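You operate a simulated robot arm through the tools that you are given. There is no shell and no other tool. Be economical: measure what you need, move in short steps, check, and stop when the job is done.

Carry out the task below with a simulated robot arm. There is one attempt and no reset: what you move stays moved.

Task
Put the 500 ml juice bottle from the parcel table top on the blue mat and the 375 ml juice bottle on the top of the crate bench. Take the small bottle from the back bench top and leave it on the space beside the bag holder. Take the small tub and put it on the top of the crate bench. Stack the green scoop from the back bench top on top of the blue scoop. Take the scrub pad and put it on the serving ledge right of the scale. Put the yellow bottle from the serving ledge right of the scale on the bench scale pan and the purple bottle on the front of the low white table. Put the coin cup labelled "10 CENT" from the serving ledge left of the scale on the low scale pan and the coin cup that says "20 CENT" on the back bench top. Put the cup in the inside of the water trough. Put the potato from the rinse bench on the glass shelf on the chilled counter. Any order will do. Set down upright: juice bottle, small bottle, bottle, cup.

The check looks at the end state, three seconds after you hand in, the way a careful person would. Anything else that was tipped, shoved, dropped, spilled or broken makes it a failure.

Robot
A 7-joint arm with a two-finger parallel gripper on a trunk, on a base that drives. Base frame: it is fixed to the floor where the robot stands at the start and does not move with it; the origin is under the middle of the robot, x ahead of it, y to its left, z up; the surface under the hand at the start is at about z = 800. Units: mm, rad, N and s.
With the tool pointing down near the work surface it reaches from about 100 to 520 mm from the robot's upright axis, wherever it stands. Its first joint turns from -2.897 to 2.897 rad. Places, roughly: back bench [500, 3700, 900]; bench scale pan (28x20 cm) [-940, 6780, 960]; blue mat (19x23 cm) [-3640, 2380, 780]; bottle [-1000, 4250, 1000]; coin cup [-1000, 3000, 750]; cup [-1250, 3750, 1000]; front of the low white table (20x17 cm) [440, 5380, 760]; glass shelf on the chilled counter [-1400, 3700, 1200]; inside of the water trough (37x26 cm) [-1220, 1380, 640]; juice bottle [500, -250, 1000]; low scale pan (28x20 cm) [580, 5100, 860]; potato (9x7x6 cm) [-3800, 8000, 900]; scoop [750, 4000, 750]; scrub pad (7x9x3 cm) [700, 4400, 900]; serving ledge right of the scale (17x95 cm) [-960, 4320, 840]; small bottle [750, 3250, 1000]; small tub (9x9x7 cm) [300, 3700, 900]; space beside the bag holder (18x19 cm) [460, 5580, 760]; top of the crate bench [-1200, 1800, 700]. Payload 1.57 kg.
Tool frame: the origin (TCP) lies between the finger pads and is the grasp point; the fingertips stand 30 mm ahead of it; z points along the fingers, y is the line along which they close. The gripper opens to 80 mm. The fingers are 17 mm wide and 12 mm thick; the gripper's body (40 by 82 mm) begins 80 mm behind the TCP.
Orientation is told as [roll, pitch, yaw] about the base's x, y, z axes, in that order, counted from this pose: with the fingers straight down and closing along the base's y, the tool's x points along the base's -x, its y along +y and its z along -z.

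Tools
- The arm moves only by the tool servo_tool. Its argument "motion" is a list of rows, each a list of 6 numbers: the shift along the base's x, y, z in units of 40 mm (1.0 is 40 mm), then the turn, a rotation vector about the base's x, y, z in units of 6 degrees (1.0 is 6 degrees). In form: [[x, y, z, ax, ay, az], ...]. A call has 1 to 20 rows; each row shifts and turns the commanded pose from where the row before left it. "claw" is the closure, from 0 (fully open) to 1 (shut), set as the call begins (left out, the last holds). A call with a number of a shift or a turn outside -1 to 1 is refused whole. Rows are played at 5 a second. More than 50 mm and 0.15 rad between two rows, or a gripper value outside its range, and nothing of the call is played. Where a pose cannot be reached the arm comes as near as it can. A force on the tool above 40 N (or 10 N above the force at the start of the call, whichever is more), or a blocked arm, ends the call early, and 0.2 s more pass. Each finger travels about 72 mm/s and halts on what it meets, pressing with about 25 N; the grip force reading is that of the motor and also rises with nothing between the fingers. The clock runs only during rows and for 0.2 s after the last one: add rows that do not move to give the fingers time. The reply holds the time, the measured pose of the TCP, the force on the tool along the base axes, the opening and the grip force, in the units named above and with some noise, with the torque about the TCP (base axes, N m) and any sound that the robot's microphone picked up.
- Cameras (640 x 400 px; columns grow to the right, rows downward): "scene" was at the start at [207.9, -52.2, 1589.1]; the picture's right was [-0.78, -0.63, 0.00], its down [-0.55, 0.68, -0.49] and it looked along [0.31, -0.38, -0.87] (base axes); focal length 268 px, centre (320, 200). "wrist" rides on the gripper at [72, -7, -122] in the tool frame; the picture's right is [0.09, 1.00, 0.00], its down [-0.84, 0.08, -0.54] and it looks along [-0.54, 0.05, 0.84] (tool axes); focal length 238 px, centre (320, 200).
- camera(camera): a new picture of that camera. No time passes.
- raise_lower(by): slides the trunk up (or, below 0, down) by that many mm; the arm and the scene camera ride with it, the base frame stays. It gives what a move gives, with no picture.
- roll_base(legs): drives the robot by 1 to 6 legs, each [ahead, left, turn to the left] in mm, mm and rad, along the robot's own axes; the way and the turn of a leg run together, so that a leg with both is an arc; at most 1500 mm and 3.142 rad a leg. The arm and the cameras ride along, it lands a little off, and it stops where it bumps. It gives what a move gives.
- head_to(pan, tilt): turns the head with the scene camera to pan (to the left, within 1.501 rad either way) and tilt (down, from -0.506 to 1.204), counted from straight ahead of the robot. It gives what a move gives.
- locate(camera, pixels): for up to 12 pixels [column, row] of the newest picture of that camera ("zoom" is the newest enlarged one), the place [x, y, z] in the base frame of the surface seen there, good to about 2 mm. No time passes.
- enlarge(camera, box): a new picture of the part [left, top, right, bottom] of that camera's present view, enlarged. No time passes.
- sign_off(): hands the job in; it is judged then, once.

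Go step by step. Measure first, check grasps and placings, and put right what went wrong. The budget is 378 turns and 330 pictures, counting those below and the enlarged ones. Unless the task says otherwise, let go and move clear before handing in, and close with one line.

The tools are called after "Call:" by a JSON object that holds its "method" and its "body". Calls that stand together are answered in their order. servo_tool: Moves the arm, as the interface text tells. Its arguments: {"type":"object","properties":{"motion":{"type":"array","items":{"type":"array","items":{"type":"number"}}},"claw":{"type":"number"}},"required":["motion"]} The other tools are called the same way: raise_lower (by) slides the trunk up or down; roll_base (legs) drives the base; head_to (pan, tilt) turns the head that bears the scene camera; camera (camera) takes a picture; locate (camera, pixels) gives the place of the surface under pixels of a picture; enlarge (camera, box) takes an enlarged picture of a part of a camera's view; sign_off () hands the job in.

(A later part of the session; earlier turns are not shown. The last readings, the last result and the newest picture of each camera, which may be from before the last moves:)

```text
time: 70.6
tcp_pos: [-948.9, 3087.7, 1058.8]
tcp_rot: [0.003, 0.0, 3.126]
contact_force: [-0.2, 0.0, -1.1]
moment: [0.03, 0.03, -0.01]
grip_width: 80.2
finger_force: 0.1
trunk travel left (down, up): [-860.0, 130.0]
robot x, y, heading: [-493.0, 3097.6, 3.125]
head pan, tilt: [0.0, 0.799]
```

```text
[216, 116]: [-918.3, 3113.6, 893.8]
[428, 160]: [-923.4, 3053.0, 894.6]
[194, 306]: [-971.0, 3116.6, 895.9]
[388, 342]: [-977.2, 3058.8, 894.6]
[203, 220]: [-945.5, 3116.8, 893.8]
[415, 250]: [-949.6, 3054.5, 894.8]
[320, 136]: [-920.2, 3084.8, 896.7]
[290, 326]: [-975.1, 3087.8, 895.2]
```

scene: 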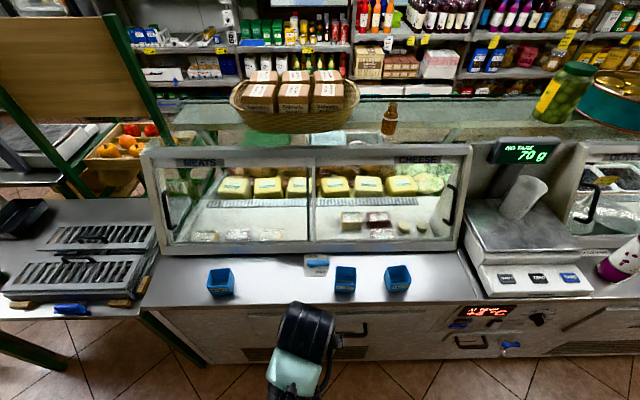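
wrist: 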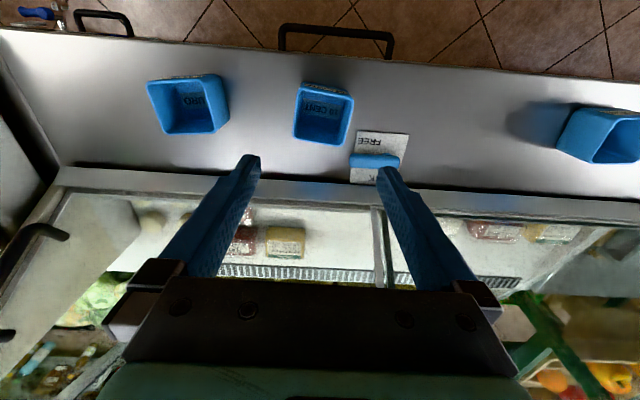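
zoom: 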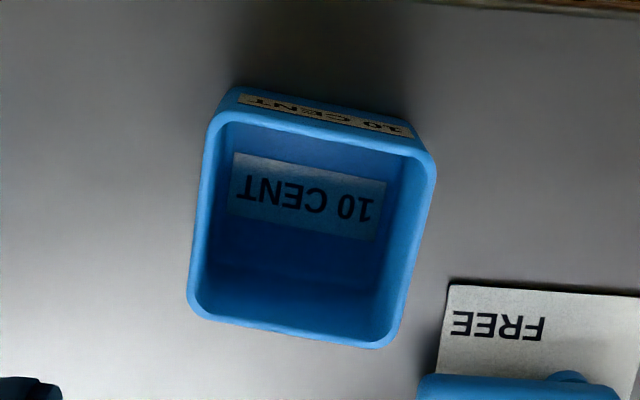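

Call:
{"method": "servo_tool", "body": {"motion": [[0.04, -0.05, 0, 0, 0, -0.67], [0, 0, 0, 0, 0, 0]]}}

Call:
{"method": "raise_lower", "body": {"by": -183}}

Call:
{"method": "camera", "body": {"camera": "wrist"}}

```text
time: 71.2
tcp_pos: [-948.3, 3086.0, 1060.0]
tcp_rot: [0.002, -0.001, 3.052]
contact_force: [-0.1, 0.2, 0.2]
moment: [-0.01, -0.01, 0.03]
grip_width: 79.9
finger_force: 0.1
trunk travel left (down, up): [-860.0, 130.0]
robot x, y, heading: [-496.1, 3098.0, 3.125]
head pan, tilt: [0.0, 0.799]
```

```text
time: 73.2
tcp_pos: [-949.0, 3085.5, 877.3]
tcp_rot: [0.003, -0.001, 3.053]
contact_force: [0.3, -0.2, -0.9]
moment: [0.02, 0.0, -0.03]
grip_width: 80.0
finger_force: 0.0
trunk travel left (down, up): [-677.0, 313.0]
robot x, y, heading: [-500.5, 3095.6, 3.127]
head pan, tilt: [0.0, 0.799]
```

```text
292 pictures are left
```

wrist: 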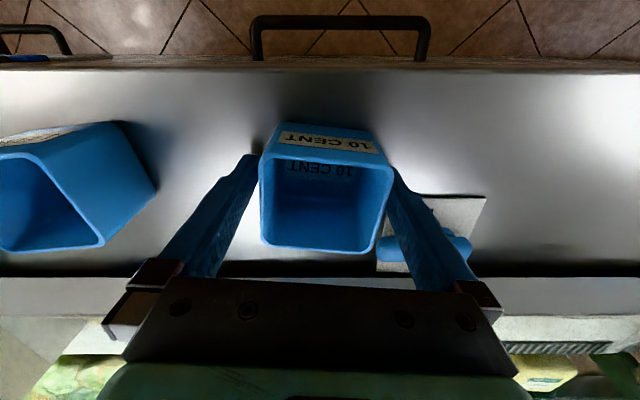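

Call:
{"method": "servo_tool", "body": {"motion": [[0, 0, 0, 0, 0, 0], [0, 0, 0, 0, 0, 0], [0, 0, 0, 0, 0, 0], [0, 0, 0, 0, 0, 0]], "claw": 1}}

Call:
{"method": "raise_lower", "body": {"by": 250}}

Call:
{"method": "camera", "body": {"camera": "wrist"}}

```text
time: 74.2
tcp_pos: [-947.1, 3085.4, 876.6]
tcp_rot: [0.005, -0.001, 3.053]
contact_force: [0.5, -0.3, 0.6]
moment: [0.04, -0.03, 0.0]
grip_width: 65.3
finger_force: 24.7
trunk travel left (down, up): [-677.0, 313.0]
robot x, y, heading: [-495.5, 3099.4, 3.128]
head pan, tilt: [0.0, 0.799]
```

```text
time: 76.8
tcp_pos: [-948.4, 3085.9, 1126.4]
tcp_rot: [0.003, -0.001, 3.052]
contact_force: [-0.7, -0.8, 0.3]
moment: [0.0, 0.01, -0.03]
grip_width: 65.2
finger_force: 25.0
trunk travel left (down, up): [-927.0, 63.0]
robot x, y, heading: [-497.9, 3095.4, 3.123]
head pan, tilt: [0.0, 0.799]
```

```text
291 pictures are left
```

wrist: 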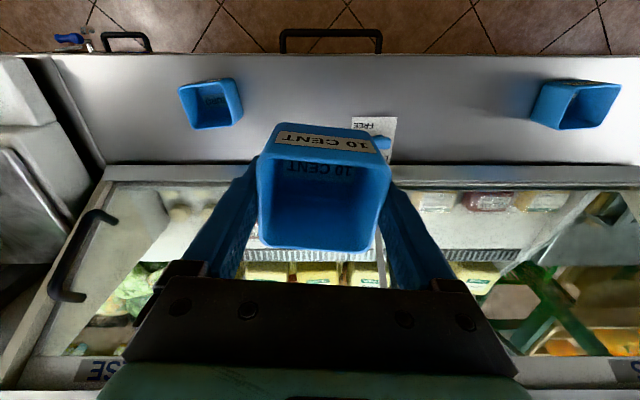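

Cup held. Driving to the low scale pan near (580,5100).

Call:
{"method": "roll_base", "body": {"legs": [[-200, 0, 0], [0, 0, -1.55], [1500, 0, 0], [500, 0, 0], [0, 0, -1.571]]}}

Call:
{"method": "head_to", "body": {"pan": 0, "tilt": 0.8}}

Call:
{"method": "camera", "body": {"camera": "scene"}}

```text
time: 95.7
tcp_pos: [75.1, 5161.0, 1126.6]
tcp_rot: [0.004, 0.0, -0.018]
contact_force: [-1.1, 0.4, -0.8]
moment: [-0.03, 0.02, -0.01]
grip_width: 65.0
finger_force: 24.9
trunk travel left (down, up): [-927.0, 63.0]
robot x, y, heading: [-375.4, 5121.6, 0.053]
head pan, tilt: [0.0, 0.799]
```

```text
time: 96.3
tcp_pos: [74.9, 5161.6, 1126.7]
tcp_rot: [0.003, 0.0, -0.017]
contact_force: [-0.1, 0.2, -0.8]
moment: [0.02, 0.02, 0.01]
grip_width: 65.0
finger_force: 24.7
trunk travel left (down, up): [-927.0, 63.0]
robot x, y, heading: [-373.7, 5117.0, 0.052]
head pan, tilt: [0.0, 0.799]
```

```text
290 pictures are left
```

scene: 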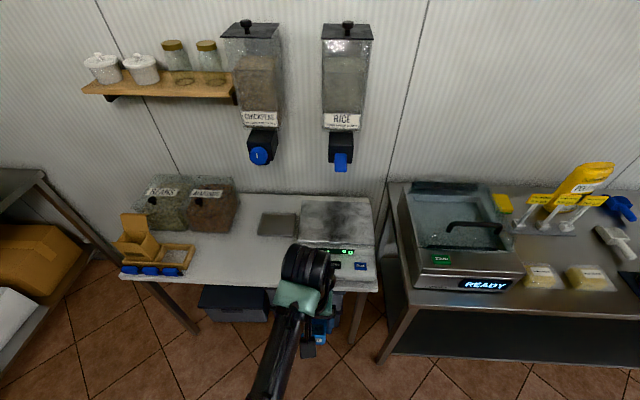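

Call:
{"method": "enlarge", "body": {"camera": "scene", "box": [100, 170, 400, 300]}}

Call:
{"method": "locate", "body": {"camera": "scene", "pixels": [[335, 225], [300, 240], [370, 240], [308, 200], [368, 200], [278, 225], [230, 260], [200, 265], [375, 290], [340, 270], [341, 168], [140, 278]]}}

Call:
{"method": "enlarge", "body": {"camera": "scene", "box": [380, 150, 640, 310]}}

```text
2.13 times, centred on (250, 235) of scene
```

zoom: 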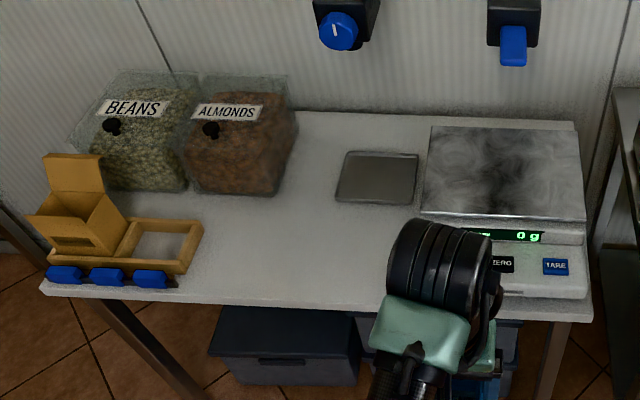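

```text
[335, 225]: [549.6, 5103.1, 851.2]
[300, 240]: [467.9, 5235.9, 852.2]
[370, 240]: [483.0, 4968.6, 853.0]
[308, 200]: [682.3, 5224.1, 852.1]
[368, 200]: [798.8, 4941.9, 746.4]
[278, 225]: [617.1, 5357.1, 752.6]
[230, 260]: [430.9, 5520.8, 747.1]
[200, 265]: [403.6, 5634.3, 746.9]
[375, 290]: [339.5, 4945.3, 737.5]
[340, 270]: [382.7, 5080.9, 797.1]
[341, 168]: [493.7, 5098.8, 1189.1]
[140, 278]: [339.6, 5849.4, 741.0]
```

```text
2.46 times, centred on (510, 230) of scene
```

zoom: 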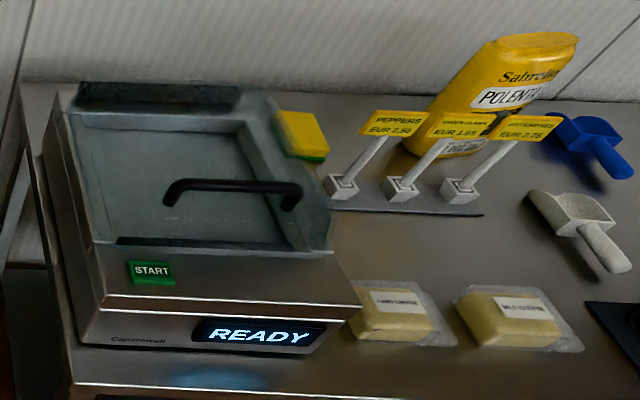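

Pan surface z=852 spans x 465–690, y 4965–5235; a rice dispenser spout hangs at (494,5099,≥1189). I'll aim at (505,5190), lowering first to stay under the spout.

Call:
{"method": "raise_lower", "body": {"by": -190}}

Call:
{"method": "roll_base", "body": {"legs": [[330, 10, -0.04]]}}

Call:
{"method": "camera", "body": {"camera": "scene"}}

Call:
{"method": "camera", "body": {"camera": "wrist"}}

```text
time: 98.4
tcp_pos: [75.1, 5162.1, 936.9]
tcp_rot: [0.003, 0.001, -0.018]
contact_force: [0.3, 0.6, -0.8]
moment: [0.0, 0.0, -0.04]
grip_width: 65.1
finger_force: 25.5
trunk travel left (down, up): [-737.0, 253.0]
robot x, y, heading: [-377.2, 5114.0, 0.051]
head pan, tilt: [0.0, 0.799]
```

```text
time: 100.6
tcp_pos: [414.1, 5166.4, 936.0]
tcp_rot: [0.003, -0.001, -0.055]
contact_force: [-0.8, -0.4, 0.0]
moment: [0.03, 0.02, 0.0]
grip_width: 65.0
finger_force: 25.5
trunk travel left (down, up): [-737.0, 253.0]
robot x, y, heading: [-34.2, 5139.8, 0.019]
head pan, tilt: [0.0, 0.799]
```

```text
287 pictures are left
```

scene: 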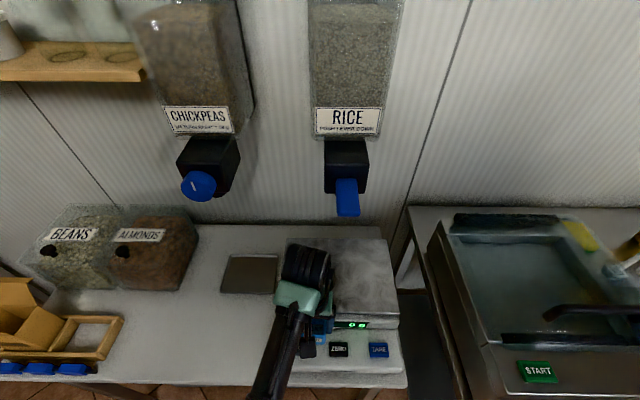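

```text
286 pictures are left
```

wrist: 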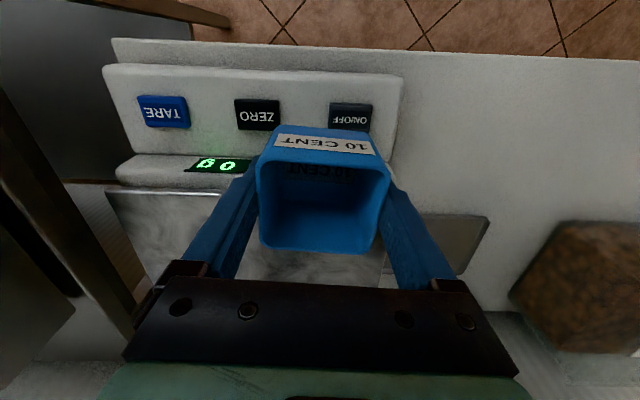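

Call:
{"method": "roll_base", "body": {"legs": [[90, 20, 0]]}}

Call:
{"method": "camera", "body": {"camera": "scene"}}

Call:
{"method": "camera", "body": {"camera": "wrist"}}

```text
time: 101.7
tcp_pos: [505.0, 5189.4, 936.5]
tcp_rot: [0.005, 0.0, -0.055]
contact_force: [-0.2, 0.0, 0.7]
moment: [0.01, -0.03, 0.02]
grip_width: 64.9
finger_force: 25.4
trunk travel left (down, up): [-737.0, 253.0]
robot x, y, heading: [53.6, 5161.4, 0.015]
head pan, tilt: [0.0, 0.799]
```

```text
285 pictures are left
```

scene: 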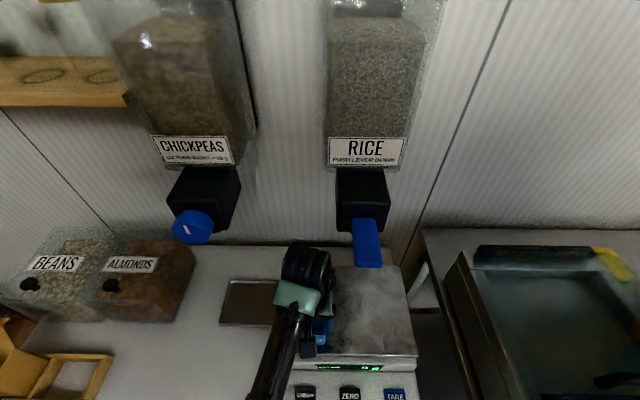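

```text
284 pictures are left
```

wrist: 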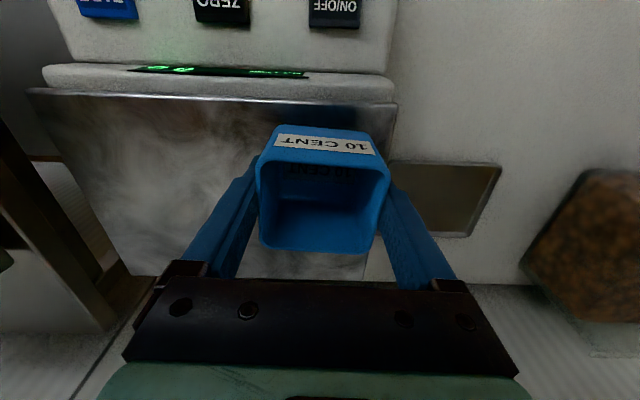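

Call:
{"method": "servo_tool", "body": {"motion": [[0.25, -0.3, -0.3, 0, 0, 0], [0, 0, -0.5, 0, 0, 0], [0, 0, -0.15, 0, 0, 0], [0, 0, -0.1, 0, 0, 0], [0, 0, 0, 0, 0, 0]]}}

Call:
{"method": "servo_tool", "body": {"motion": [[0, 0, -0.05, 0, 0, 0], [0, 0, -0.05, 0, 0, 0], [0, 0, 0, 0, 0, 0]]}}

Call:
{"method": "camera", "body": {"camera": "wrist"}}

```text
time: 102.9
tcp_pos: [515.9, 5176.6, 895.0]
tcp_rot: [0.004, 0.001, -0.057]
contact_force: [-0.2, -0.2, -0.9]
moment: [-0.04, -0.03, 0.01]
grip_width: 65.2
finger_force: 25.2
trunk travel left (down, up): [-737.0, 253.0]
robot x, y, heading: [56.2, 5160.4, 0.021]
head pan, tilt: [0.0, 0.799]
```

```text
time: 103.7
tcp_pos: [516.1, 5177.2, 891.3]
tcp_rot: [0.003, -0.002, -0.054]
contact_force: [-0.2, -0.5, 14.9]
moment: [-0.23, 0.27, -0.02]
grip_width: 64.9
finger_force: 25.5
trunk travel left (down, up): [-737.0, 253.0]
robot x, y, heading: [58.3, 5160.2, 0.013]
head pan, tilt: [0.0, 0.799]
```

```text
283 pictures are left
```

wrist: 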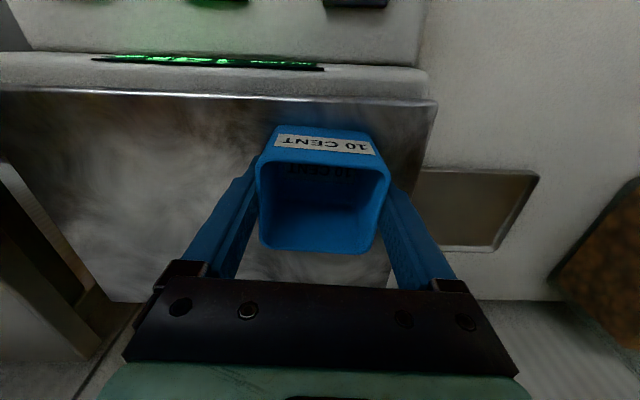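

Contact on the pan (15 N). Release, rise a little, and back away.

Call:
{"method": "servo_tool", "body": {"motion": [[0, 0, 0.05, 0, 0, 0], [0, 0, 0, 0, 0, 0], [0, 0, 0, 0, 0, 0]], "claw": 0}}

Call:
{"method": "servo_tool", "body": {"motion": [[0, 0, 0.5, 0, 0, 0], [0, 0, 0.8, 0, 0, 0], [0, 0, 0.8, 0, 0, 0]]}}

Call:
{"method": "roll_base", "body": {"legs": [[-300, 0, 0]]}}

Call:
{"method": "head_to", "body": {"pan": -0.3, "tilt": 0.8}}

Call:
{"method": "camera", "body": {"camera": "scene"}}

```text
time: 104.5
tcp_pos: [515.6, 5177.2, 892.7]
tcp_rot: [0.003, 0.002, -0.055]
contact_force: [-0.7, -0.3, -0.3]
moment: [0.01, -0.02, 0.0]
grip_width: 79.8
finger_force: 0.0
trunk travel left (down, up): [-737.0, 253.0]
robot x, y, heading: [55.7, 5163.1, 0.019]
head pan, tilt: [0.0, 0.799]
```

```text
time: 105.3
tcp_pos: [514.2, 5177.1, 976.1]
tcp_rot: [0.001, -0.001, -0.054]
contact_force: [-0.5, 0.3, 0.7]
moment: [0.0, 0.0, 0.01]
grip_width: 79.9
finger_force: 0.0
trunk travel left (down, up): [-737.0, 253.0]
robot x, y, heading: [53.3, 5160.4, 0.017]
head pan, tilt: [0.0, 0.799]
```

```text
time: 107.3
tcp_pos: [225.3, 5169.6, 977.9]
tcp_rot: [0.005, -0.001, -0.058]
contact_force: [-1.2, 0.1, 0.4]
moment: [0.0, -0.03, -0.01]
grip_width: 80.0
finger_force: 0.0
trunk travel left (down, up): [-737.0, 253.0]
robot x, y, heading: [-235.6, 5155.8, 0.008]
head pan, tilt: [0.0, 0.799]
```

```text
time: 108.1
tcp_pos: [223.8, 5170.4, 977.3]
tcp_rot: [0.003, -0.001, -0.056]
contact_force: [0.1, -0.5, -1.3]
moment: [0.02, 0.01, 0.0]
grip_width: 80.1
finger_force: 0.0
trunk travel left (down, up): [-737.0, 253.0]
robot x, y, heading: [-234.5, 5156.7, 0.011]
head pan, tilt: [-0.3, 0.799]
```

```text
282 pictures are left
```

scene: 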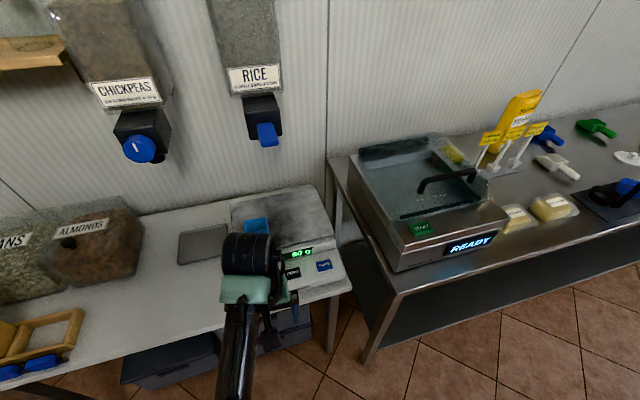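

Coin cup is on the pan. Now move along to view the back bench.

Call:
{"method": "raise_lower", "body": {"by": 200}}

Call:
{"method": "roll_base", "body": {"legs": [[0, -1000, 0]]}}

Call:
{"method": "head_to", "body": {"pan": 0, "tilt": 0.9}}

Call:
{"method": "camera", "body": {"camera": "scene"}}

```text
time: 110.3
tcp_pos: [224.0, 5169.5, 1176.6]
tcp_rot: [0.003, 0.0, -0.058]
contact_force: [-0.4, 0.1, 0.2]
moment: [0.0, -0.01, 0.0]
grip_width: 80.0
finger_force: 0.1
trunk travel left (down, up): [-937.0, 53.0]
robot x, y, heading: [-240.3, 5155.6, 0.012]
head pan, tilt: [-0.3, 0.799]
```

```text
time: 115.5
tcp_pos: [237.1, 4167.6, 1176.7]
tcp_rot: [0.004, 0.001, -0.057]
contact_force: [-0.2, -0.5, -1.3]
moment: [-0.03, 0.01, 0.01]
grip_width: 80.1
finger_force: 0.0
trunk travel left (down, up): [-937.0, 53.0]
robot x, y, heading: [-221.0, 4156.8, 0.008]
head pan, tilt: [-0.3, 0.799]
```

```text
time: 116.3
tcp_pos: [238.5, 4166.9, 1177.1]
tcp_rot: [0.004, 0.001, -0.057]
contact_force: [-0.1, -0.3, -0.7]
moment: [-0.02, 0.01, -0.02]
grip_width: 80.0
finger_force: 0.1
trunk travel left (down, up): [-937.0, 53.0]
robot x, y, heading: [-220.8, 4153.1, 0.013]
head pan, tilt: [0.0, 0.901]
```

```text
281 pictures are left
```

scene: 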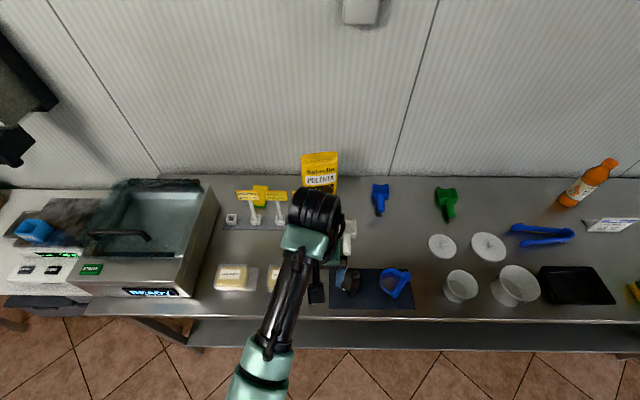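

Call:
{"method": "locate", "body": {"camera": "scene", "pixels": [[260, 189], [380, 200], [447, 203], [460, 290], [515, 290], [590, 185], [442, 244], [488, 246], [400, 315], [560, 205], [590, 285], [300, 185]]}}

Call:
{"method": "enlarge", "body": {"camera": "scene", "box": [340, 150, 640, 330]}}

Call:
{"method": "enlarge", "body": {"camera": "scene", "box": [200, 150, 400, 310]}}

```text
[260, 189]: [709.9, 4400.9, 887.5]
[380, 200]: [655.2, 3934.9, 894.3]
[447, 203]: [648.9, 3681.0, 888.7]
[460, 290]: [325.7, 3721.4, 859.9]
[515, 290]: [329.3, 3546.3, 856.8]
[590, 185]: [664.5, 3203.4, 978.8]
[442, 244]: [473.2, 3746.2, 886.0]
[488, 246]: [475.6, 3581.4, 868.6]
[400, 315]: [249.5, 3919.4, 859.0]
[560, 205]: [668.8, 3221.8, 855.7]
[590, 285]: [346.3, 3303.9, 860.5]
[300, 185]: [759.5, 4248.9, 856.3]
```

```text
2.13 times, centred on (490, 240) of scene
```

zoom: 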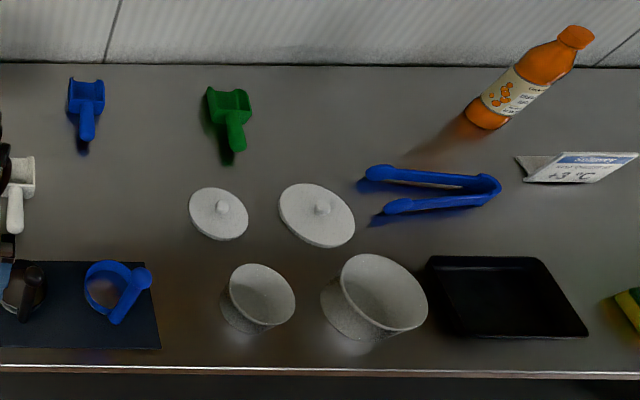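

```text
2.50 times, centred on (300, 230) of scene
```

zoom: 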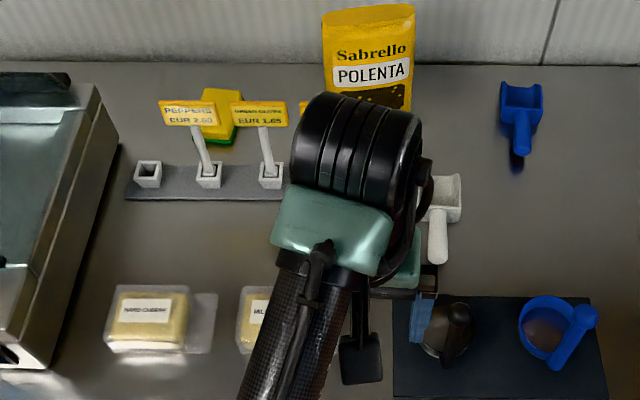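

Scrub pad at (710,4400), blue scoop (655,3935), green scoop (649,3681), tubs at (326,3721)/(329,3546), orange small bottle (~655,3210). First the scrub pad: drive in and look from above.

Call:
{"method": "roll_base", "body": {"legs": [[0, 245, 0], [255, 0, 0]]}}

Call:
{"method": "servo_tool", "body": {"motion": [[0, 0, 0, 0, 0, 0.5], [0.5, -0.2, 0, 0, 0, 0.4]]}}

Call:
{"method": "camera", "body": {"camera": "wrist"}}

Call:
{"method": "camera", "body": {"camera": "scene"}}

```text
time: 119.5
tcp_pos: [482.1, 4417.3, 1176.7]
tcp_rot: [0.003, -0.001, -0.05]
contact_force: [1.2, 1.0, 0.1]
moment: [-0.01, 0.0, -0.03]
grip_width: 80.2
finger_force: 0.1
trunk travel left (down, up): [-937.0, 53.0]
robot x, y, heading: [22.0, 4399.8, 0.024]
head pan, tilt: [0.0, 0.901]
```

```text
time: 120.1
tcp_pos: [503.5, 4409.2, 1177.4]
tcp_rot: [0.002, 0.001, 0.044]
contact_force: [0.3, -0.1, -0.2]
moment: [0.02, 0.06, -0.01]
grip_width: 80.1
finger_force: 0.1
trunk travel left (down, up): [-937.0, 53.0]
robot x, y, heading: [23.9, 4400.0, 0.017]
head pan, tilt: [0.0, 0.901]
```

```text
278 pictures are left
```

wrist: 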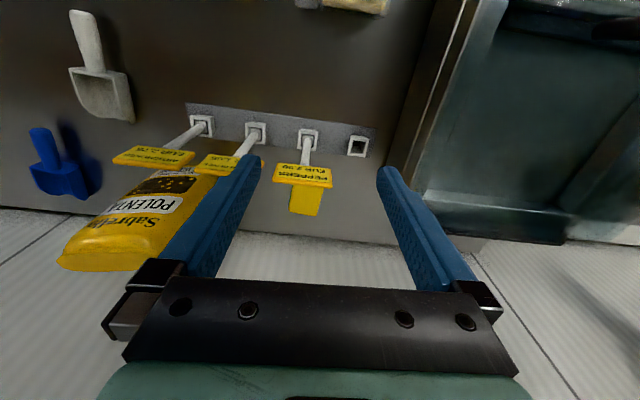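

```text
277 pictures are left
```

scene: 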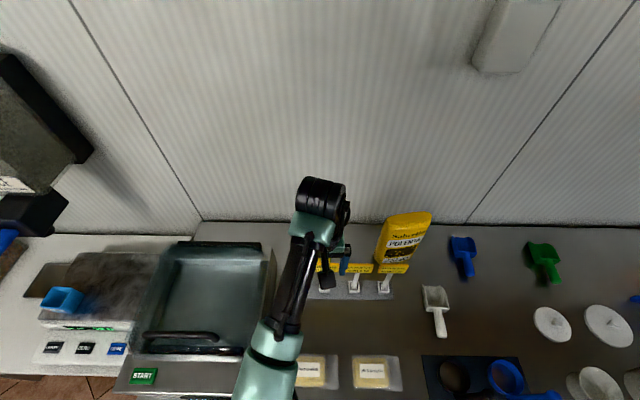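

Call:
{"method": "servo_tool", "body": {"motion": [[1, 0, 0, 0, 0, 0], [1, 0, 0, 0, 0, 0], [1, 0, 0, 0, 0, 0], [1, 0, 0, 0, 0, 0], [0, 0, 0, 0, 0, 0], [0, 0, 0, 0, 0, 0]]}}

Call:
{"method": "camera", "body": {"camera": "wrist"}}

```text
time: 121.5
tcp_pos: [662.4, 4408.5, 1177.4]
tcp_rot: [0.002, -0.002, 0.042]
contact_force: [0.6, 0.0, -0.2]
moment: [0.03, -0.01, -0.01]
grip_width: 79.8
finger_force: 0.0
trunk travel left (down, up): [-937.0, 53.0]
robot x, y, heading: [26.2, 4401.5, 0.021]
head pan, tilt: [0.0, 0.901]
```

```text
276 pictures are left
```

wrist: 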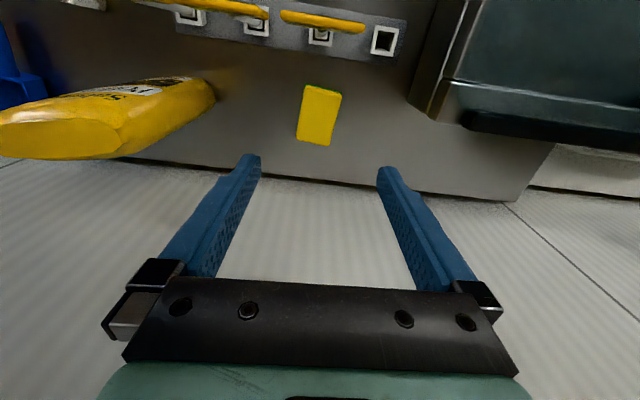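

Vertical reach is fine here. Measuring the pad and the tags.

Call:
{"method": "enlarge", "body": {"camera": "wrist", "box": [220, 0, 440, 160]}}

Call:
{"method": "locate", "body": {"camera": "wrist", "pixels": [[306, 87], [340, 94], [297, 140], [331, 145], [319, 115], [320, 22], [360, 28], [285, 14], [213, 100], [180, 150], [312, 145]]}}

```text
2.50 times, centred on (330, 80) of wrist
```

zoom: 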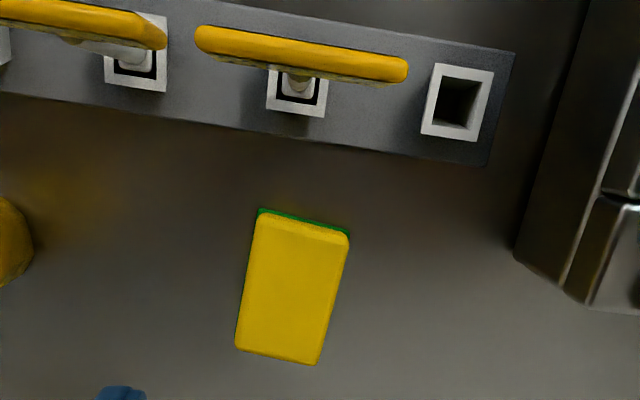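

```text
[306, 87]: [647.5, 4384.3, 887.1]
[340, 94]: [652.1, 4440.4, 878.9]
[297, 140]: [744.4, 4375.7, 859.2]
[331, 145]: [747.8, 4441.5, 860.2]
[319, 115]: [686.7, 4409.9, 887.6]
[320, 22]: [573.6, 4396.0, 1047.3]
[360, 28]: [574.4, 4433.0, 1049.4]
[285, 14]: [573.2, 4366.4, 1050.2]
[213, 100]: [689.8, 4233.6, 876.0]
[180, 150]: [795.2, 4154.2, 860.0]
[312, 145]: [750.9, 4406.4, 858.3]
```

Call:
{"method": "locate", "body": {"camera": "zoom", "pixels": [[262, 222], [344, 244], [316, 358], [241, 344], [249, 285], [336, 300], [302, 225], [278, 352]]}}

```text
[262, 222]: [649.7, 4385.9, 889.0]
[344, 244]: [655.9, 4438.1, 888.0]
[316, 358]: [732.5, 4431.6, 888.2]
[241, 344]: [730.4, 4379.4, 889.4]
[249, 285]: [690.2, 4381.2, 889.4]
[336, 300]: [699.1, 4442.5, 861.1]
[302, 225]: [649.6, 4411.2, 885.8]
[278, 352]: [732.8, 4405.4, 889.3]
```

Pad centre (691,4409), z top 888. The tag tops reach z≈1050 at x≈573, so I check how low my wrist hangs.

Call:
{"method": "head_to", "body": {"pan": 0, "tilt": 0.7}}

Call:
{"method": "camera", "body": {"camera": "scene"}}

Call:
{"method": "enlarge", "body": {"camera": "scene", "box": [220, 150, 440, 290]}}

```text
time: 122.2
tcp_pos: [662.2, 4405.5, 1176.8]
tcp_rot: [0.003, 0.002, 0.044]
contact_force: [0.0, 0.5, -0.7]
moment: [0.0, 0.03, 0.02]
grip_width: 80.2
finger_force: 0.1
trunk travel left (down, up): [-937.0, 53.0]
robot x, y, heading: [20.6, 4404.5, 0.021]
head pan, tilt: [0.0, 0.7]
```

```text
274 pictures are left
```

scene: 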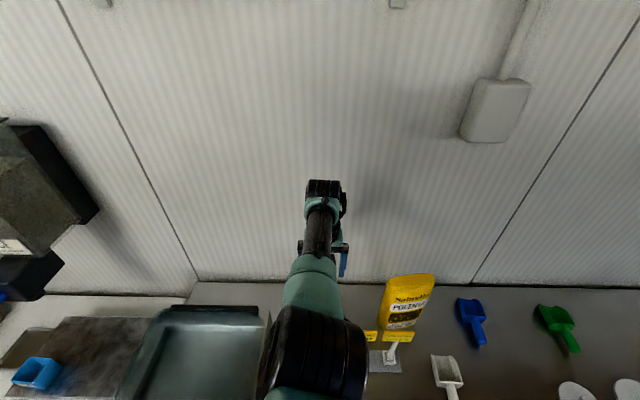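

```text
2.86 times, centred on (330, 220) of scene
```

zoom: 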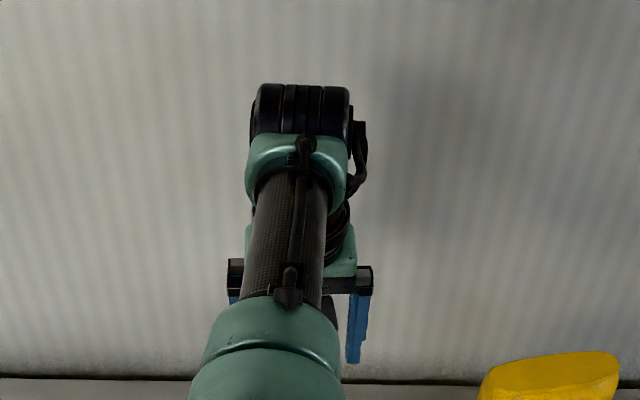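

Call:
{"method": "locate", "body": {"camera": "zoom", "pixels": [[300, 110], [300, 160], [290, 230], [290, 280], [270, 320], [270, 380], [240, 270], [365, 275], [354, 350], [335, 235]]}}

Call:
{"method": "locate", "body": {"camera": "scene", "pixels": [[315, 300], [315, 340], [275, 360], [360, 330], [372, 335], [400, 337], [395, 355], [410, 275]]}}

```text
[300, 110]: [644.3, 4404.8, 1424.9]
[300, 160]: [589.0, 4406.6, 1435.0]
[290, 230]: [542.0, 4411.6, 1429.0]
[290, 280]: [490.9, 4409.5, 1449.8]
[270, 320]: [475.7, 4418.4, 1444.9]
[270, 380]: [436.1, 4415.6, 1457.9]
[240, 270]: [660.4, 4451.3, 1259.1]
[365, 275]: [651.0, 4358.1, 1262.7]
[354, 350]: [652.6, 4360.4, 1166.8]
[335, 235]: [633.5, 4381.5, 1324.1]
```

```text
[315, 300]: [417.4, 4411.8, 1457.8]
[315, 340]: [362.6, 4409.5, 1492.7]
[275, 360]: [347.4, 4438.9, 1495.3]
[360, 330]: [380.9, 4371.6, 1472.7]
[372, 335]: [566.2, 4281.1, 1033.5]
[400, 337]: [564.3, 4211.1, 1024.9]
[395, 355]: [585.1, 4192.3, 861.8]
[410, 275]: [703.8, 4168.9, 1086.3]
```

Forearm would pass just above the tags, so I'll keep the trunk high and reach down with the arm as far as it goes, so the forearm slopes clear.

Call:
{"method": "servo_tool", "body": {"motion": [[0.4, 0.05, 0, 0, 0, -1], [0.32, 0, -0.5, 0, 0, 0], [0, 0, -0.5, 0, 0, 0], [0, 0, -0.9, 0, 0, 0], [0, 0, -0.9, 0, 0, 0], [0, 0, -0.9, 0, 0, 0], [0, 0, 0, 0, 0, 0]]}}

Call:
{"method": "camera", "body": {"camera": "scene"}}

Call:
{"method": "camera", "body": {"camera": "wrist"}}

```text
time: 123.8
tcp_pos: [625.1, 4396.4, 1069.4]
tcp_rot: [0.006, -0.002, -0.061]
contact_force: [-0.2, 0.9, -0.1]
moment: [-0.02, -0.01, -0.01]
grip_width: 80.2
finger_force: 0.0
out of reach, approached as far as the arm can: row 1, 2, 3, 4, 5, 6
trunk travel left (down, up): [-937.0, 53.0]
robot x, y, heading: [23.2, 4400.0, 0.019]
head pan, tilt: [0.0, 0.7]
```

```text
272 pictures are left
```

scene: 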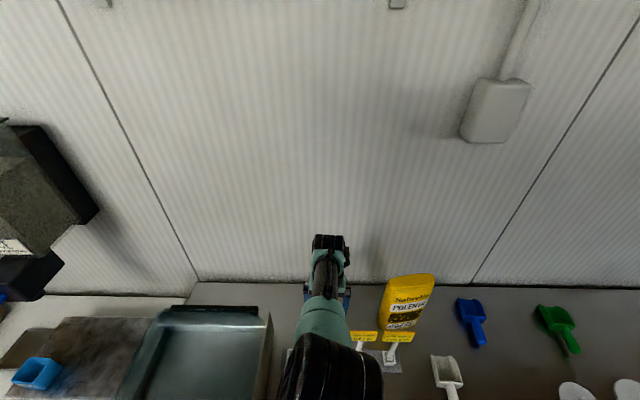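

```text
271 pictures are left
```

wrist: 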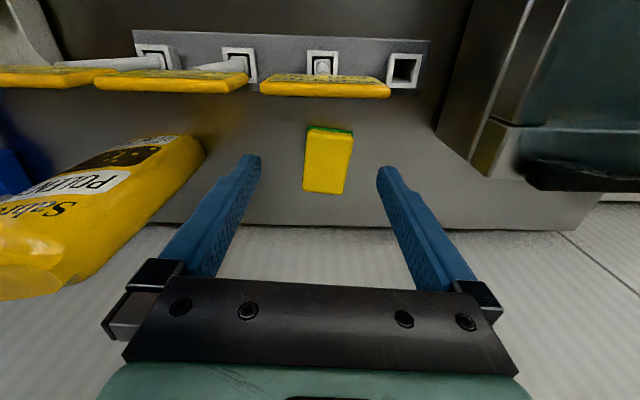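

Call:
{"method": "servo_tool", "body": {"motion": [[0, 0, 0.9, 0, 0, 0], [0, 0, 0.9, 0, 0, 0], [0, 0, 0.9, 0, 0, 0], [0, 0, 0, 0, 0, 0]]}}

Call:
{"method": "roll_base", "body": {"legs": [[45, 0, 0]]}}

```text
time: 124.8
tcp_pos: [625.4, 4394.6, 1177.2]
tcp_rot: [0.002, 0.0, -0.061]
contact_force: [-0.3, -0.3, -1.0]
moment: [-0.03, -0.01, -0.03]
grip_width: 80.1
finger_force: 0.1
trunk travel left (down, up): [-937.0, 53.0]
robot x, y, heading: [23.9, 4399.7, 0.018]
head pan, tilt: [0.0, 0.7]
```

```text
time: 125.7
tcp_pos: [666.8, 4395.3, 1179.1]
tcp_rot: [0.002, -0.005, -0.062]
contact_force: [-0.1, 0.5, -0.2]
moment: [-0.03, -0.03, 0.01]
grip_width: 80.1
finger_force: 0.1
trunk travel left (down, up): [-937.0, 53.0]
robot x, y, heading: [72.1, 4402.7, 0.021]
head pan, tilt: [0.0, 0.7]
```

Call:
{"method": "servo_tool", "body": {"motion": [[0.6, 0.34, 0, 0, 0, 0], [0, 0, -0.5, 0, 0, 0], [0, 0, -0.5, 0, 0, 0], [0, 0, -0.5, 0, 0, 0], [0, 0, 0, 0, 0, 0]]}}

Call:
{"method": "camera", "body": {"camera": "wrist"}}

```text
time: 126.9
tcp_pos: [689.3, 4407.3, 1120.4]
tcp_rot: [0.003, -0.001, -0.063]
contact_force: [-0.1, 0.4, -0.2]
moment: [0.02, 0.01, 0.01]
grip_width: 79.7
finger_force: 0.2
out of reach, approached as far as the arm can: row 4
trunk travel left (down, up): [-937.0, 53.0]
robot x, y, heading: [67.4, 4406.3, 0.022]
head pan, tilt: [0.0, 0.7]
```

```text
270 pictures are left
```

wrist: 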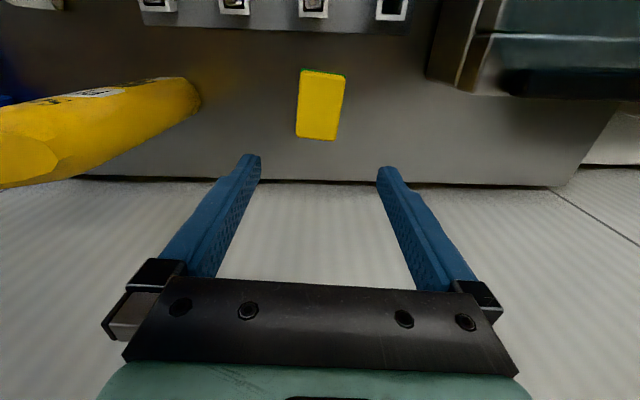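

Call:
{"method": "raise_lower", "body": {"by": -130}}

Call:
{"method": "head_to", "body": {"pan": 0, "tilt": 0.85}}

Call:
{"method": "camera", "body": {"camera": "scene"}}

Call:
{"method": "enlarge", "body": {"camera": "scene", "box": [240, 180, 440, 330]}}

Call:
{"method": "camera", "body": {"camera": "wrist"}}

```text
time: 128.5
tcp_pos: [690.0, 4407.9, 989.0]
tcp_rot: [0.004, 0.0, -0.06]
contact_force: [-0.2, -0.6, 0.0]
moment: [0.03, -0.01, 0.0]
grip_width: 80.0
finger_force: 0.1
trunk travel left (down, up): [-807.0, 183.0]
robot x, y, heading: [67.2, 4400.6, 0.022]
head pan, tilt: [0.0, 0.7]
```

```text
time: 129.2
tcp_pos: [689.3, 4407.8, 989.7]
tcp_rot: [0.003, 0.001, -0.062]
contact_force: [0.3, 0.1, -0.1]
moment: [-0.03, -0.02, 0.0]
grip_width: 80.1
finger_force: 0.1
trunk travel left (down, up): [-807.0, 183.0]
robot x, y, heading: [66.8, 4404.0, 0.024]
head pan, tilt: [0.0, 0.85]
```

```text
269 pictures are left
```

scene: 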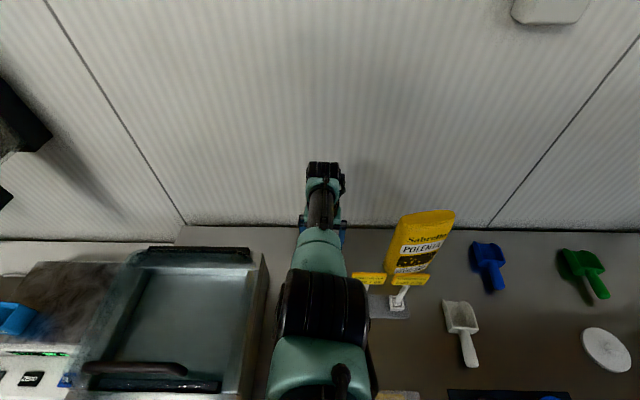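

```text
2.67 times, centred on (340, 255) of scene
```

zoom: 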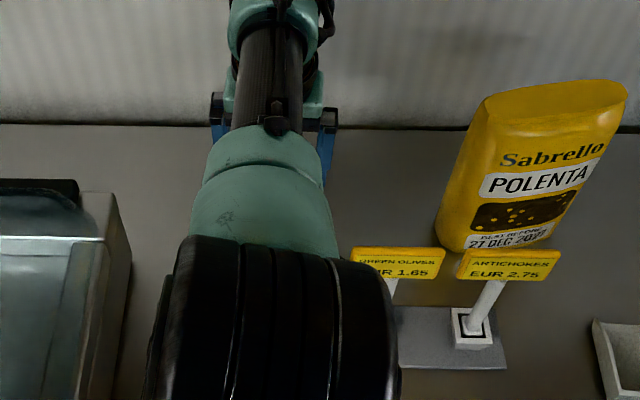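

```text
267 pictures are left
```

wrist: 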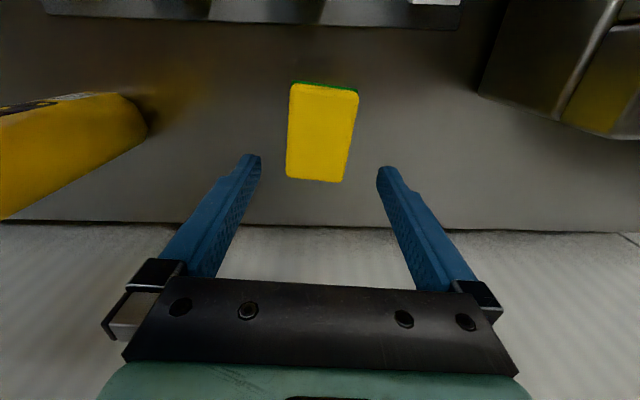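

Call:
{"method": "locate", "body": {"camera": "zoom", "pixels": [[270, 20], [270, 60], [265, 100], [270, 140], [265, 180], [265, 220], [265, 260], [230, 45], [305, 45], [210, 150], [315, 150]]}}

```text
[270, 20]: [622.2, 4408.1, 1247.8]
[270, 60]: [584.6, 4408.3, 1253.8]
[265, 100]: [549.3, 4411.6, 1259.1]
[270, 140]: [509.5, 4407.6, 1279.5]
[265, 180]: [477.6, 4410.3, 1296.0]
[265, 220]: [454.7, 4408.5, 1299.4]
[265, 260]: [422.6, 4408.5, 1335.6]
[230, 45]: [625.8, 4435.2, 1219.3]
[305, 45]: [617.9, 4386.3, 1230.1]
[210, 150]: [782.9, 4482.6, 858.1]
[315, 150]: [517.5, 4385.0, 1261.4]
```

Clearance over the tags will be ~40 mm. Lowering to the pad.

Call:
{"method": "raise_lower", "body": {"by": -60}}

Call:
{"method": "raise_lower", "body": {"by": -33}}

Call:
{"method": "camera", "body": {"camera": "wrist"}}

```text
time: 130.2
tcp_pos: [689.4, 4408.7, 929.1]
tcp_rot: [0.005, 0.001, -0.06]
contact_force: [-0.8, 0.0, -0.3]
moment: [-0.01, 0.0, 0.01]
grip_width: 80.1
finger_force: 0.0
trunk travel left (down, up): [-747.0, 243.0]
robot x, y, heading: [71.0, 4402.1, 0.017]
head pan, tilt: [0.0, 0.85]
```

```text
time: 131.0
tcp_pos: [689.6, 4406.7, 896.6]
tcp_rot: [0.005, 0.0, -0.061]
contact_force: [0.0, 0.5, 0.3]
moment: [0.02, 0.02, 0.01]
grip_width: 79.9
finger_force: 0.1
trunk travel left (down, up): [-714.0, 276.0]
robot x, y, heading: [68.3, 4400.2, 0.018]
head pan, tilt: [0.0, 0.85]
```

```text
266 pictures are left
```

wrist: 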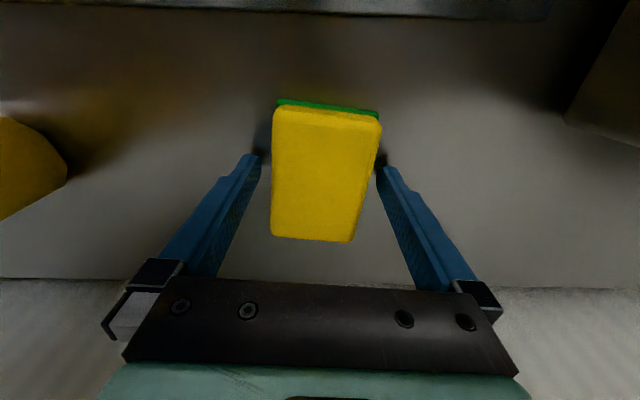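

Call:
{"method": "servo_tool", "body": {"motion": [[0, 0, 0, 0, 0, 0], [0, 0, 0, 0, 0, 0], [0, 0, 0, 0, 0, 0], [0, 0, 0, 0, 0, 0]], "claw": 1}}

Call:
{"method": "raise_lower", "body": {"by": 300}}

Call:
{"method": "camera", "body": {"camera": "wrist"}}

```text
time: 132.0
tcp_pos: [688.4, 4409.0, 895.7]
tcp_rot: [0.004, -0.001, -0.061]
contact_force: [-0.2, -0.1, 0.2]
moment: [-0.01, 0.0, 0.0]
grip_width: 61.0
finger_force: 25.4
trunk travel left (down, up): [-714.0, 276.0]
robot x, y, heading: [67.5, 4403.2, 0.018]
head pan, tilt: [0.0, 0.85]
```

```text
time: 134.8
tcp_pos: [689.4, 4408.4, 1172.8]
tcp_rot: [0.004, -0.001, -0.06]
contact_force: [-0.1, -0.3, -0.6]
moment: [-0.02, 0.02, -0.01]
grip_width: 61.1
finger_force: 25.3
out of reach, approached as far as the arm can: row 1
trunk travel left (down, up): [-990.0, 0.0]
robot x, y, heading: [71.9, 4401.8, 0.015]
head pan, tilt: [0.0, 0.85]
```

```text
265 pictures are left
```

wrist: 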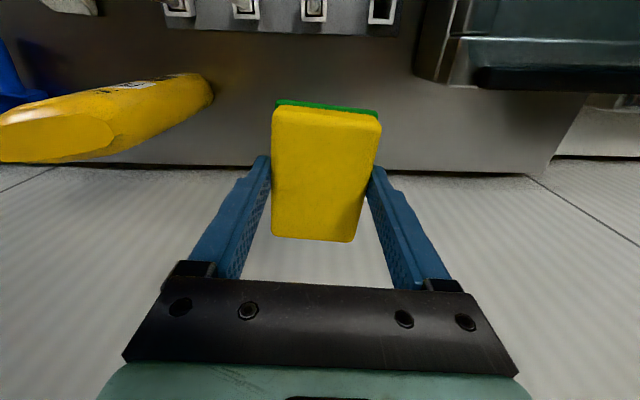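

Pad held. Back off, tuck the arm, and turn to the serving ledge.

Call:
{"method": "roll_base", "body": {"legs": [[-340, 0, 0]]}}

Call:
{"method": "servo_tool", "body": {"motion": [[-1, 0, 0, 0, 0, 0], [-1, 0, 0, 0, 0, 0], [-1, 0, 0, 0, 0, 0], [-1, 0, 0, 0, 0, 0], [-0.5, 0, 0, 0, 0, 0]]}}

Call:
{"method": "roll_base", "body": {"legs": [[0, 0, 1.57], [0, 0, 1.56]]}}

Call:
{"method": "camera", "body": {"camera": "scene"}}

```text
time: 137.0
tcp_pos: [352.4, 4403.5, 1171.8]
tcp_rot: [0.003, 0.0, -0.058]
contact_force: [0.6, 1.1, -0.5]
moment: [-0.03, 0.03, 0.0]
grip_width: 60.9
finger_force: 24.8
trunk travel left (down, up): [-990.0, 0.0]
robot x, y, heading: [-268.0, 4392.2, 0.024]
head pan, tilt: [0.0, 0.85]
```

```text
time: 138.2
tcp_pos: [171.2, 4405.5, 1172.0]
tcp_rot: [0.004, 0.0, -0.058]
contact_force: [0.5, -0.1, -0.1]
moment: [0.0, 0.03, -0.03]
grip_width: 61.1
finger_force: 25.2
trunk travel left (down, up): [-990.0, 0.0]
robot x, y, heading: [-271.9, 4394.6, 0.026]
head pan, tilt: [0.0, 0.85]
```

```text
time: 146.3
tcp_pos: [-710.3, 4375.2, 1170.5]
tcp_rot: [0.002, 0.0, 3.101]
contact_force: [1.4, 0.1, 0.4]
moment: [-0.02, 0.02, -0.02]
grip_width: 60.8
finger_force: 25.5
trunk travel left (down, up): [-990.0, 0.0]
robot x, y, heading: [-269.6, 4393.7, -3.104]
head pan, tilt: [0.0, 0.85]
```

```text
264 pictures are left
```

scene: 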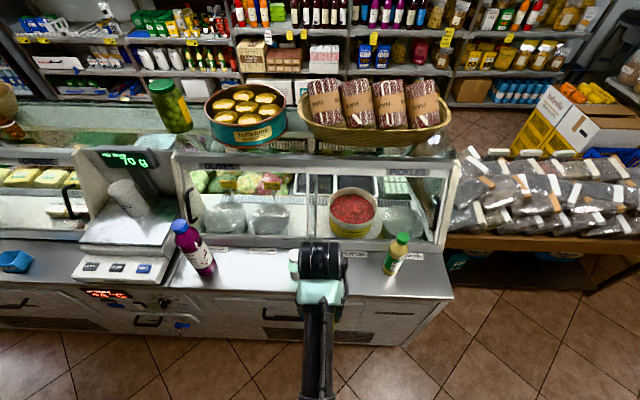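

Call:
{"method": "enlarge", "body": {"camera": "scene", "box": [160, 210, 460, 310]}}

Call:
{"method": "locate", "body": {"camera": "scene", "pixels": [[240, 265], [255, 290], [270, 260], [200, 258], [392, 265], [402, 238], [180, 226], [430, 290], [355, 254], [420, 270], [240, 255]]}}

```text
2.13 times, centred on (310, 260) of scene
```

zoom: 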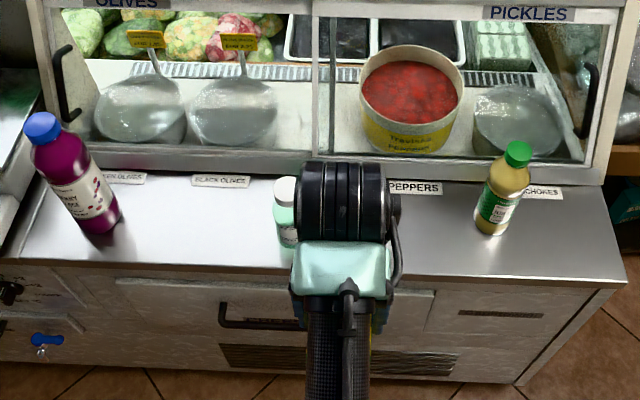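

```text
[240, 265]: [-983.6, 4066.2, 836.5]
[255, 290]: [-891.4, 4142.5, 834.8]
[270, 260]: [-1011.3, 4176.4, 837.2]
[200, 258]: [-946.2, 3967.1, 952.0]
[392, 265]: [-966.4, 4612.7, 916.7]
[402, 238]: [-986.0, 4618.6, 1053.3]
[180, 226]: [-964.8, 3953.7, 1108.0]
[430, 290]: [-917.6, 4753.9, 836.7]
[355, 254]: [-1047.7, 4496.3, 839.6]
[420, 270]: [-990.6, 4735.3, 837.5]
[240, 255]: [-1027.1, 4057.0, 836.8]
```

Ledge z=837; purple bottle at y≈3960, white-capped bottle at ≈4290, yellow at ≈4617. I'll put the pad at (-948,4128).

Call:
{"method": "roll_base", "body": {"legs": [[235, 243, 0]]}}

Call:
{"method": "camera", "body": {"camera": "wrist"}}

```text
time: 148.5
tcp_pos: [-931.8, 4119.6, 1170.1]
tcp_rot: [0.004, -0.001, 3.106]
contact_force: [0.0, 0.8, -0.1]
moment: [-0.01, -0.03, 0.01]
grip_width: 60.7
finger_force: 24.9
trunk travel left (down, up): [-990.0, 0.0]
robot x, y, heading: [-492.3, 4141.0, -3.094]
head pan, tilt: [0.0, 0.85]
```

```text
262 pictures are left
```

wrist: 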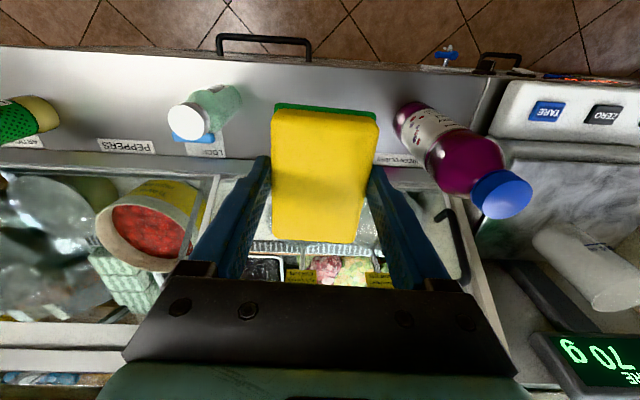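

Call:
{"method": "servo_tool", "body": {"motion": [[-0.35, 0.2, 0, 0, 0, 0], [0, 0, 0, 0, 0, 0]]}}

Call:
{"method": "raise_lower", "body": {"by": -260}}

Call:
{"method": "camera", "body": {"camera": "wrist"}}

```text
time: 149.1
tcp_pos: [-948.0, 4127.3, 1171.5]
tcp_rot: [0.003, -0.001, 3.104]
contact_force: [0.2, -0.4, 0.1]
moment: [-0.01, 0.03, 0.01]
grip_width: 60.5
finger_force: 25.2
trunk travel left (down, up): [-990.0, 0.0]
robot x, y, heading: [-490.5, 4137.2, -3.094]
head pan, tilt: [0.0, 0.85]
```

```text
time: 151.8
tcp_pos: [-945.7, 4127.3, 910.9]
tcp_rot: [0.004, -0.001, 3.104]
contact_force: [0.1, 0.3, -0.3]
moment: [0.02, 0.01, -0.03]
grip_width: 60.6
finger_force: 24.6
trunk travel left (down, up): [-730.0, 260.0]
robot x, y, heading: [-493.6, 4141.6, -3.098]
head pan, tilt: [0.0, 0.85]
```

```text
261 pictures are left
```

wrist: 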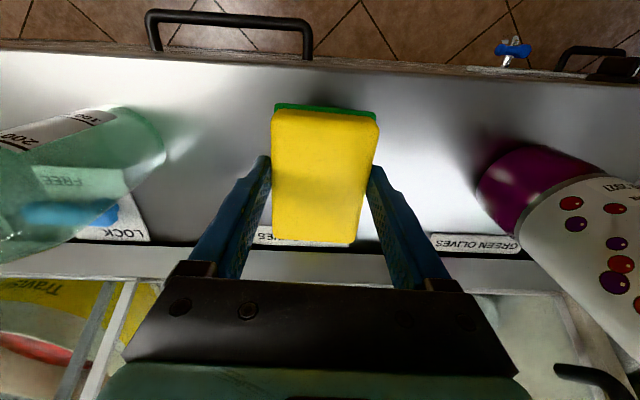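

Call:
{"method": "servo_tool", "body": {"motion": [[0.1, 0, -0.5, 0, 0, 0], [0, 0, -0.25, 0, 0, 0], [0, 0, -0.1, 0, 0, 0], [0, 0, -0.06, 0, 0, 0], [0, 0, 0, 0, 0, 0]]}}

Call:
{"method": "servo_tool", "body": {"motion": [[0, 0, 0, 0, 0, 0], [0, 0, 0, 0, 0, 0], [0, 0, 0, 0, 0, 0]], "claw": 0}}

Call:
{"method": "raise_lower", "body": {"by": 180}}

Call:
{"method": "camera", "body": {"camera": "wrist"}}

```text
time: 153.0
tcp_pos: [-942.3, 4128.1, 876.8]
tcp_rot: [0.004, -0.004, 3.105]
contact_force: [1.9, 0.7, 16.3]
moment: [0.25, -0.34, -0.04]
grip_width: 60.9
finger_force: 24.6
trunk travel left (down, up): [-730.0, 260.0]
robot x, y, heading: [-492.3, 4142.2, -3.096]
head pan, tilt: [0.0, 0.85]
```

```text
time: 153.8
tcp_pos: [-941.9, 4128.1, 874.7]
tcp_rot: [0.004, 0.0, 3.106]
contact_force: [0.6, 0.0, 0.6]
moment: [0.02, 0.0, -0.01]
grip_width: 80.0
finger_force: 0.1
trunk travel left (down, up): [-730.0, 260.0]
robot x, y, heading: [-490.9, 4137.8, -3.097]
head pan, tilt: [0.0, 0.85]
```

```text
time: 155.8
tcp_pos: [-941.5, 4128.0, 1055.6]
tcp_rot: [0.003, -0.001, 3.105]
contact_force: [-0.1, 0.1, 0.1]
moment: [-0.04, -0.03, -0.01]
grip_width: 79.9
finger_force: 0.0
trunk travel left (down, up): [-910.0, 80.0]
robot x, y, heading: [-493.7, 4139.6, -3.097]
head pan, tilt: [0.0, 0.85]
```

```text
260 pictures are left
```

wrist: 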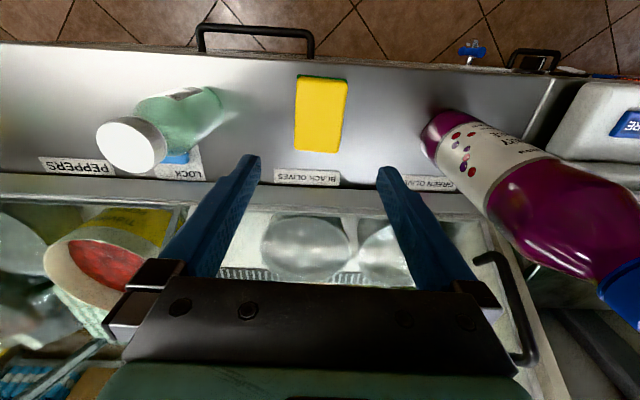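

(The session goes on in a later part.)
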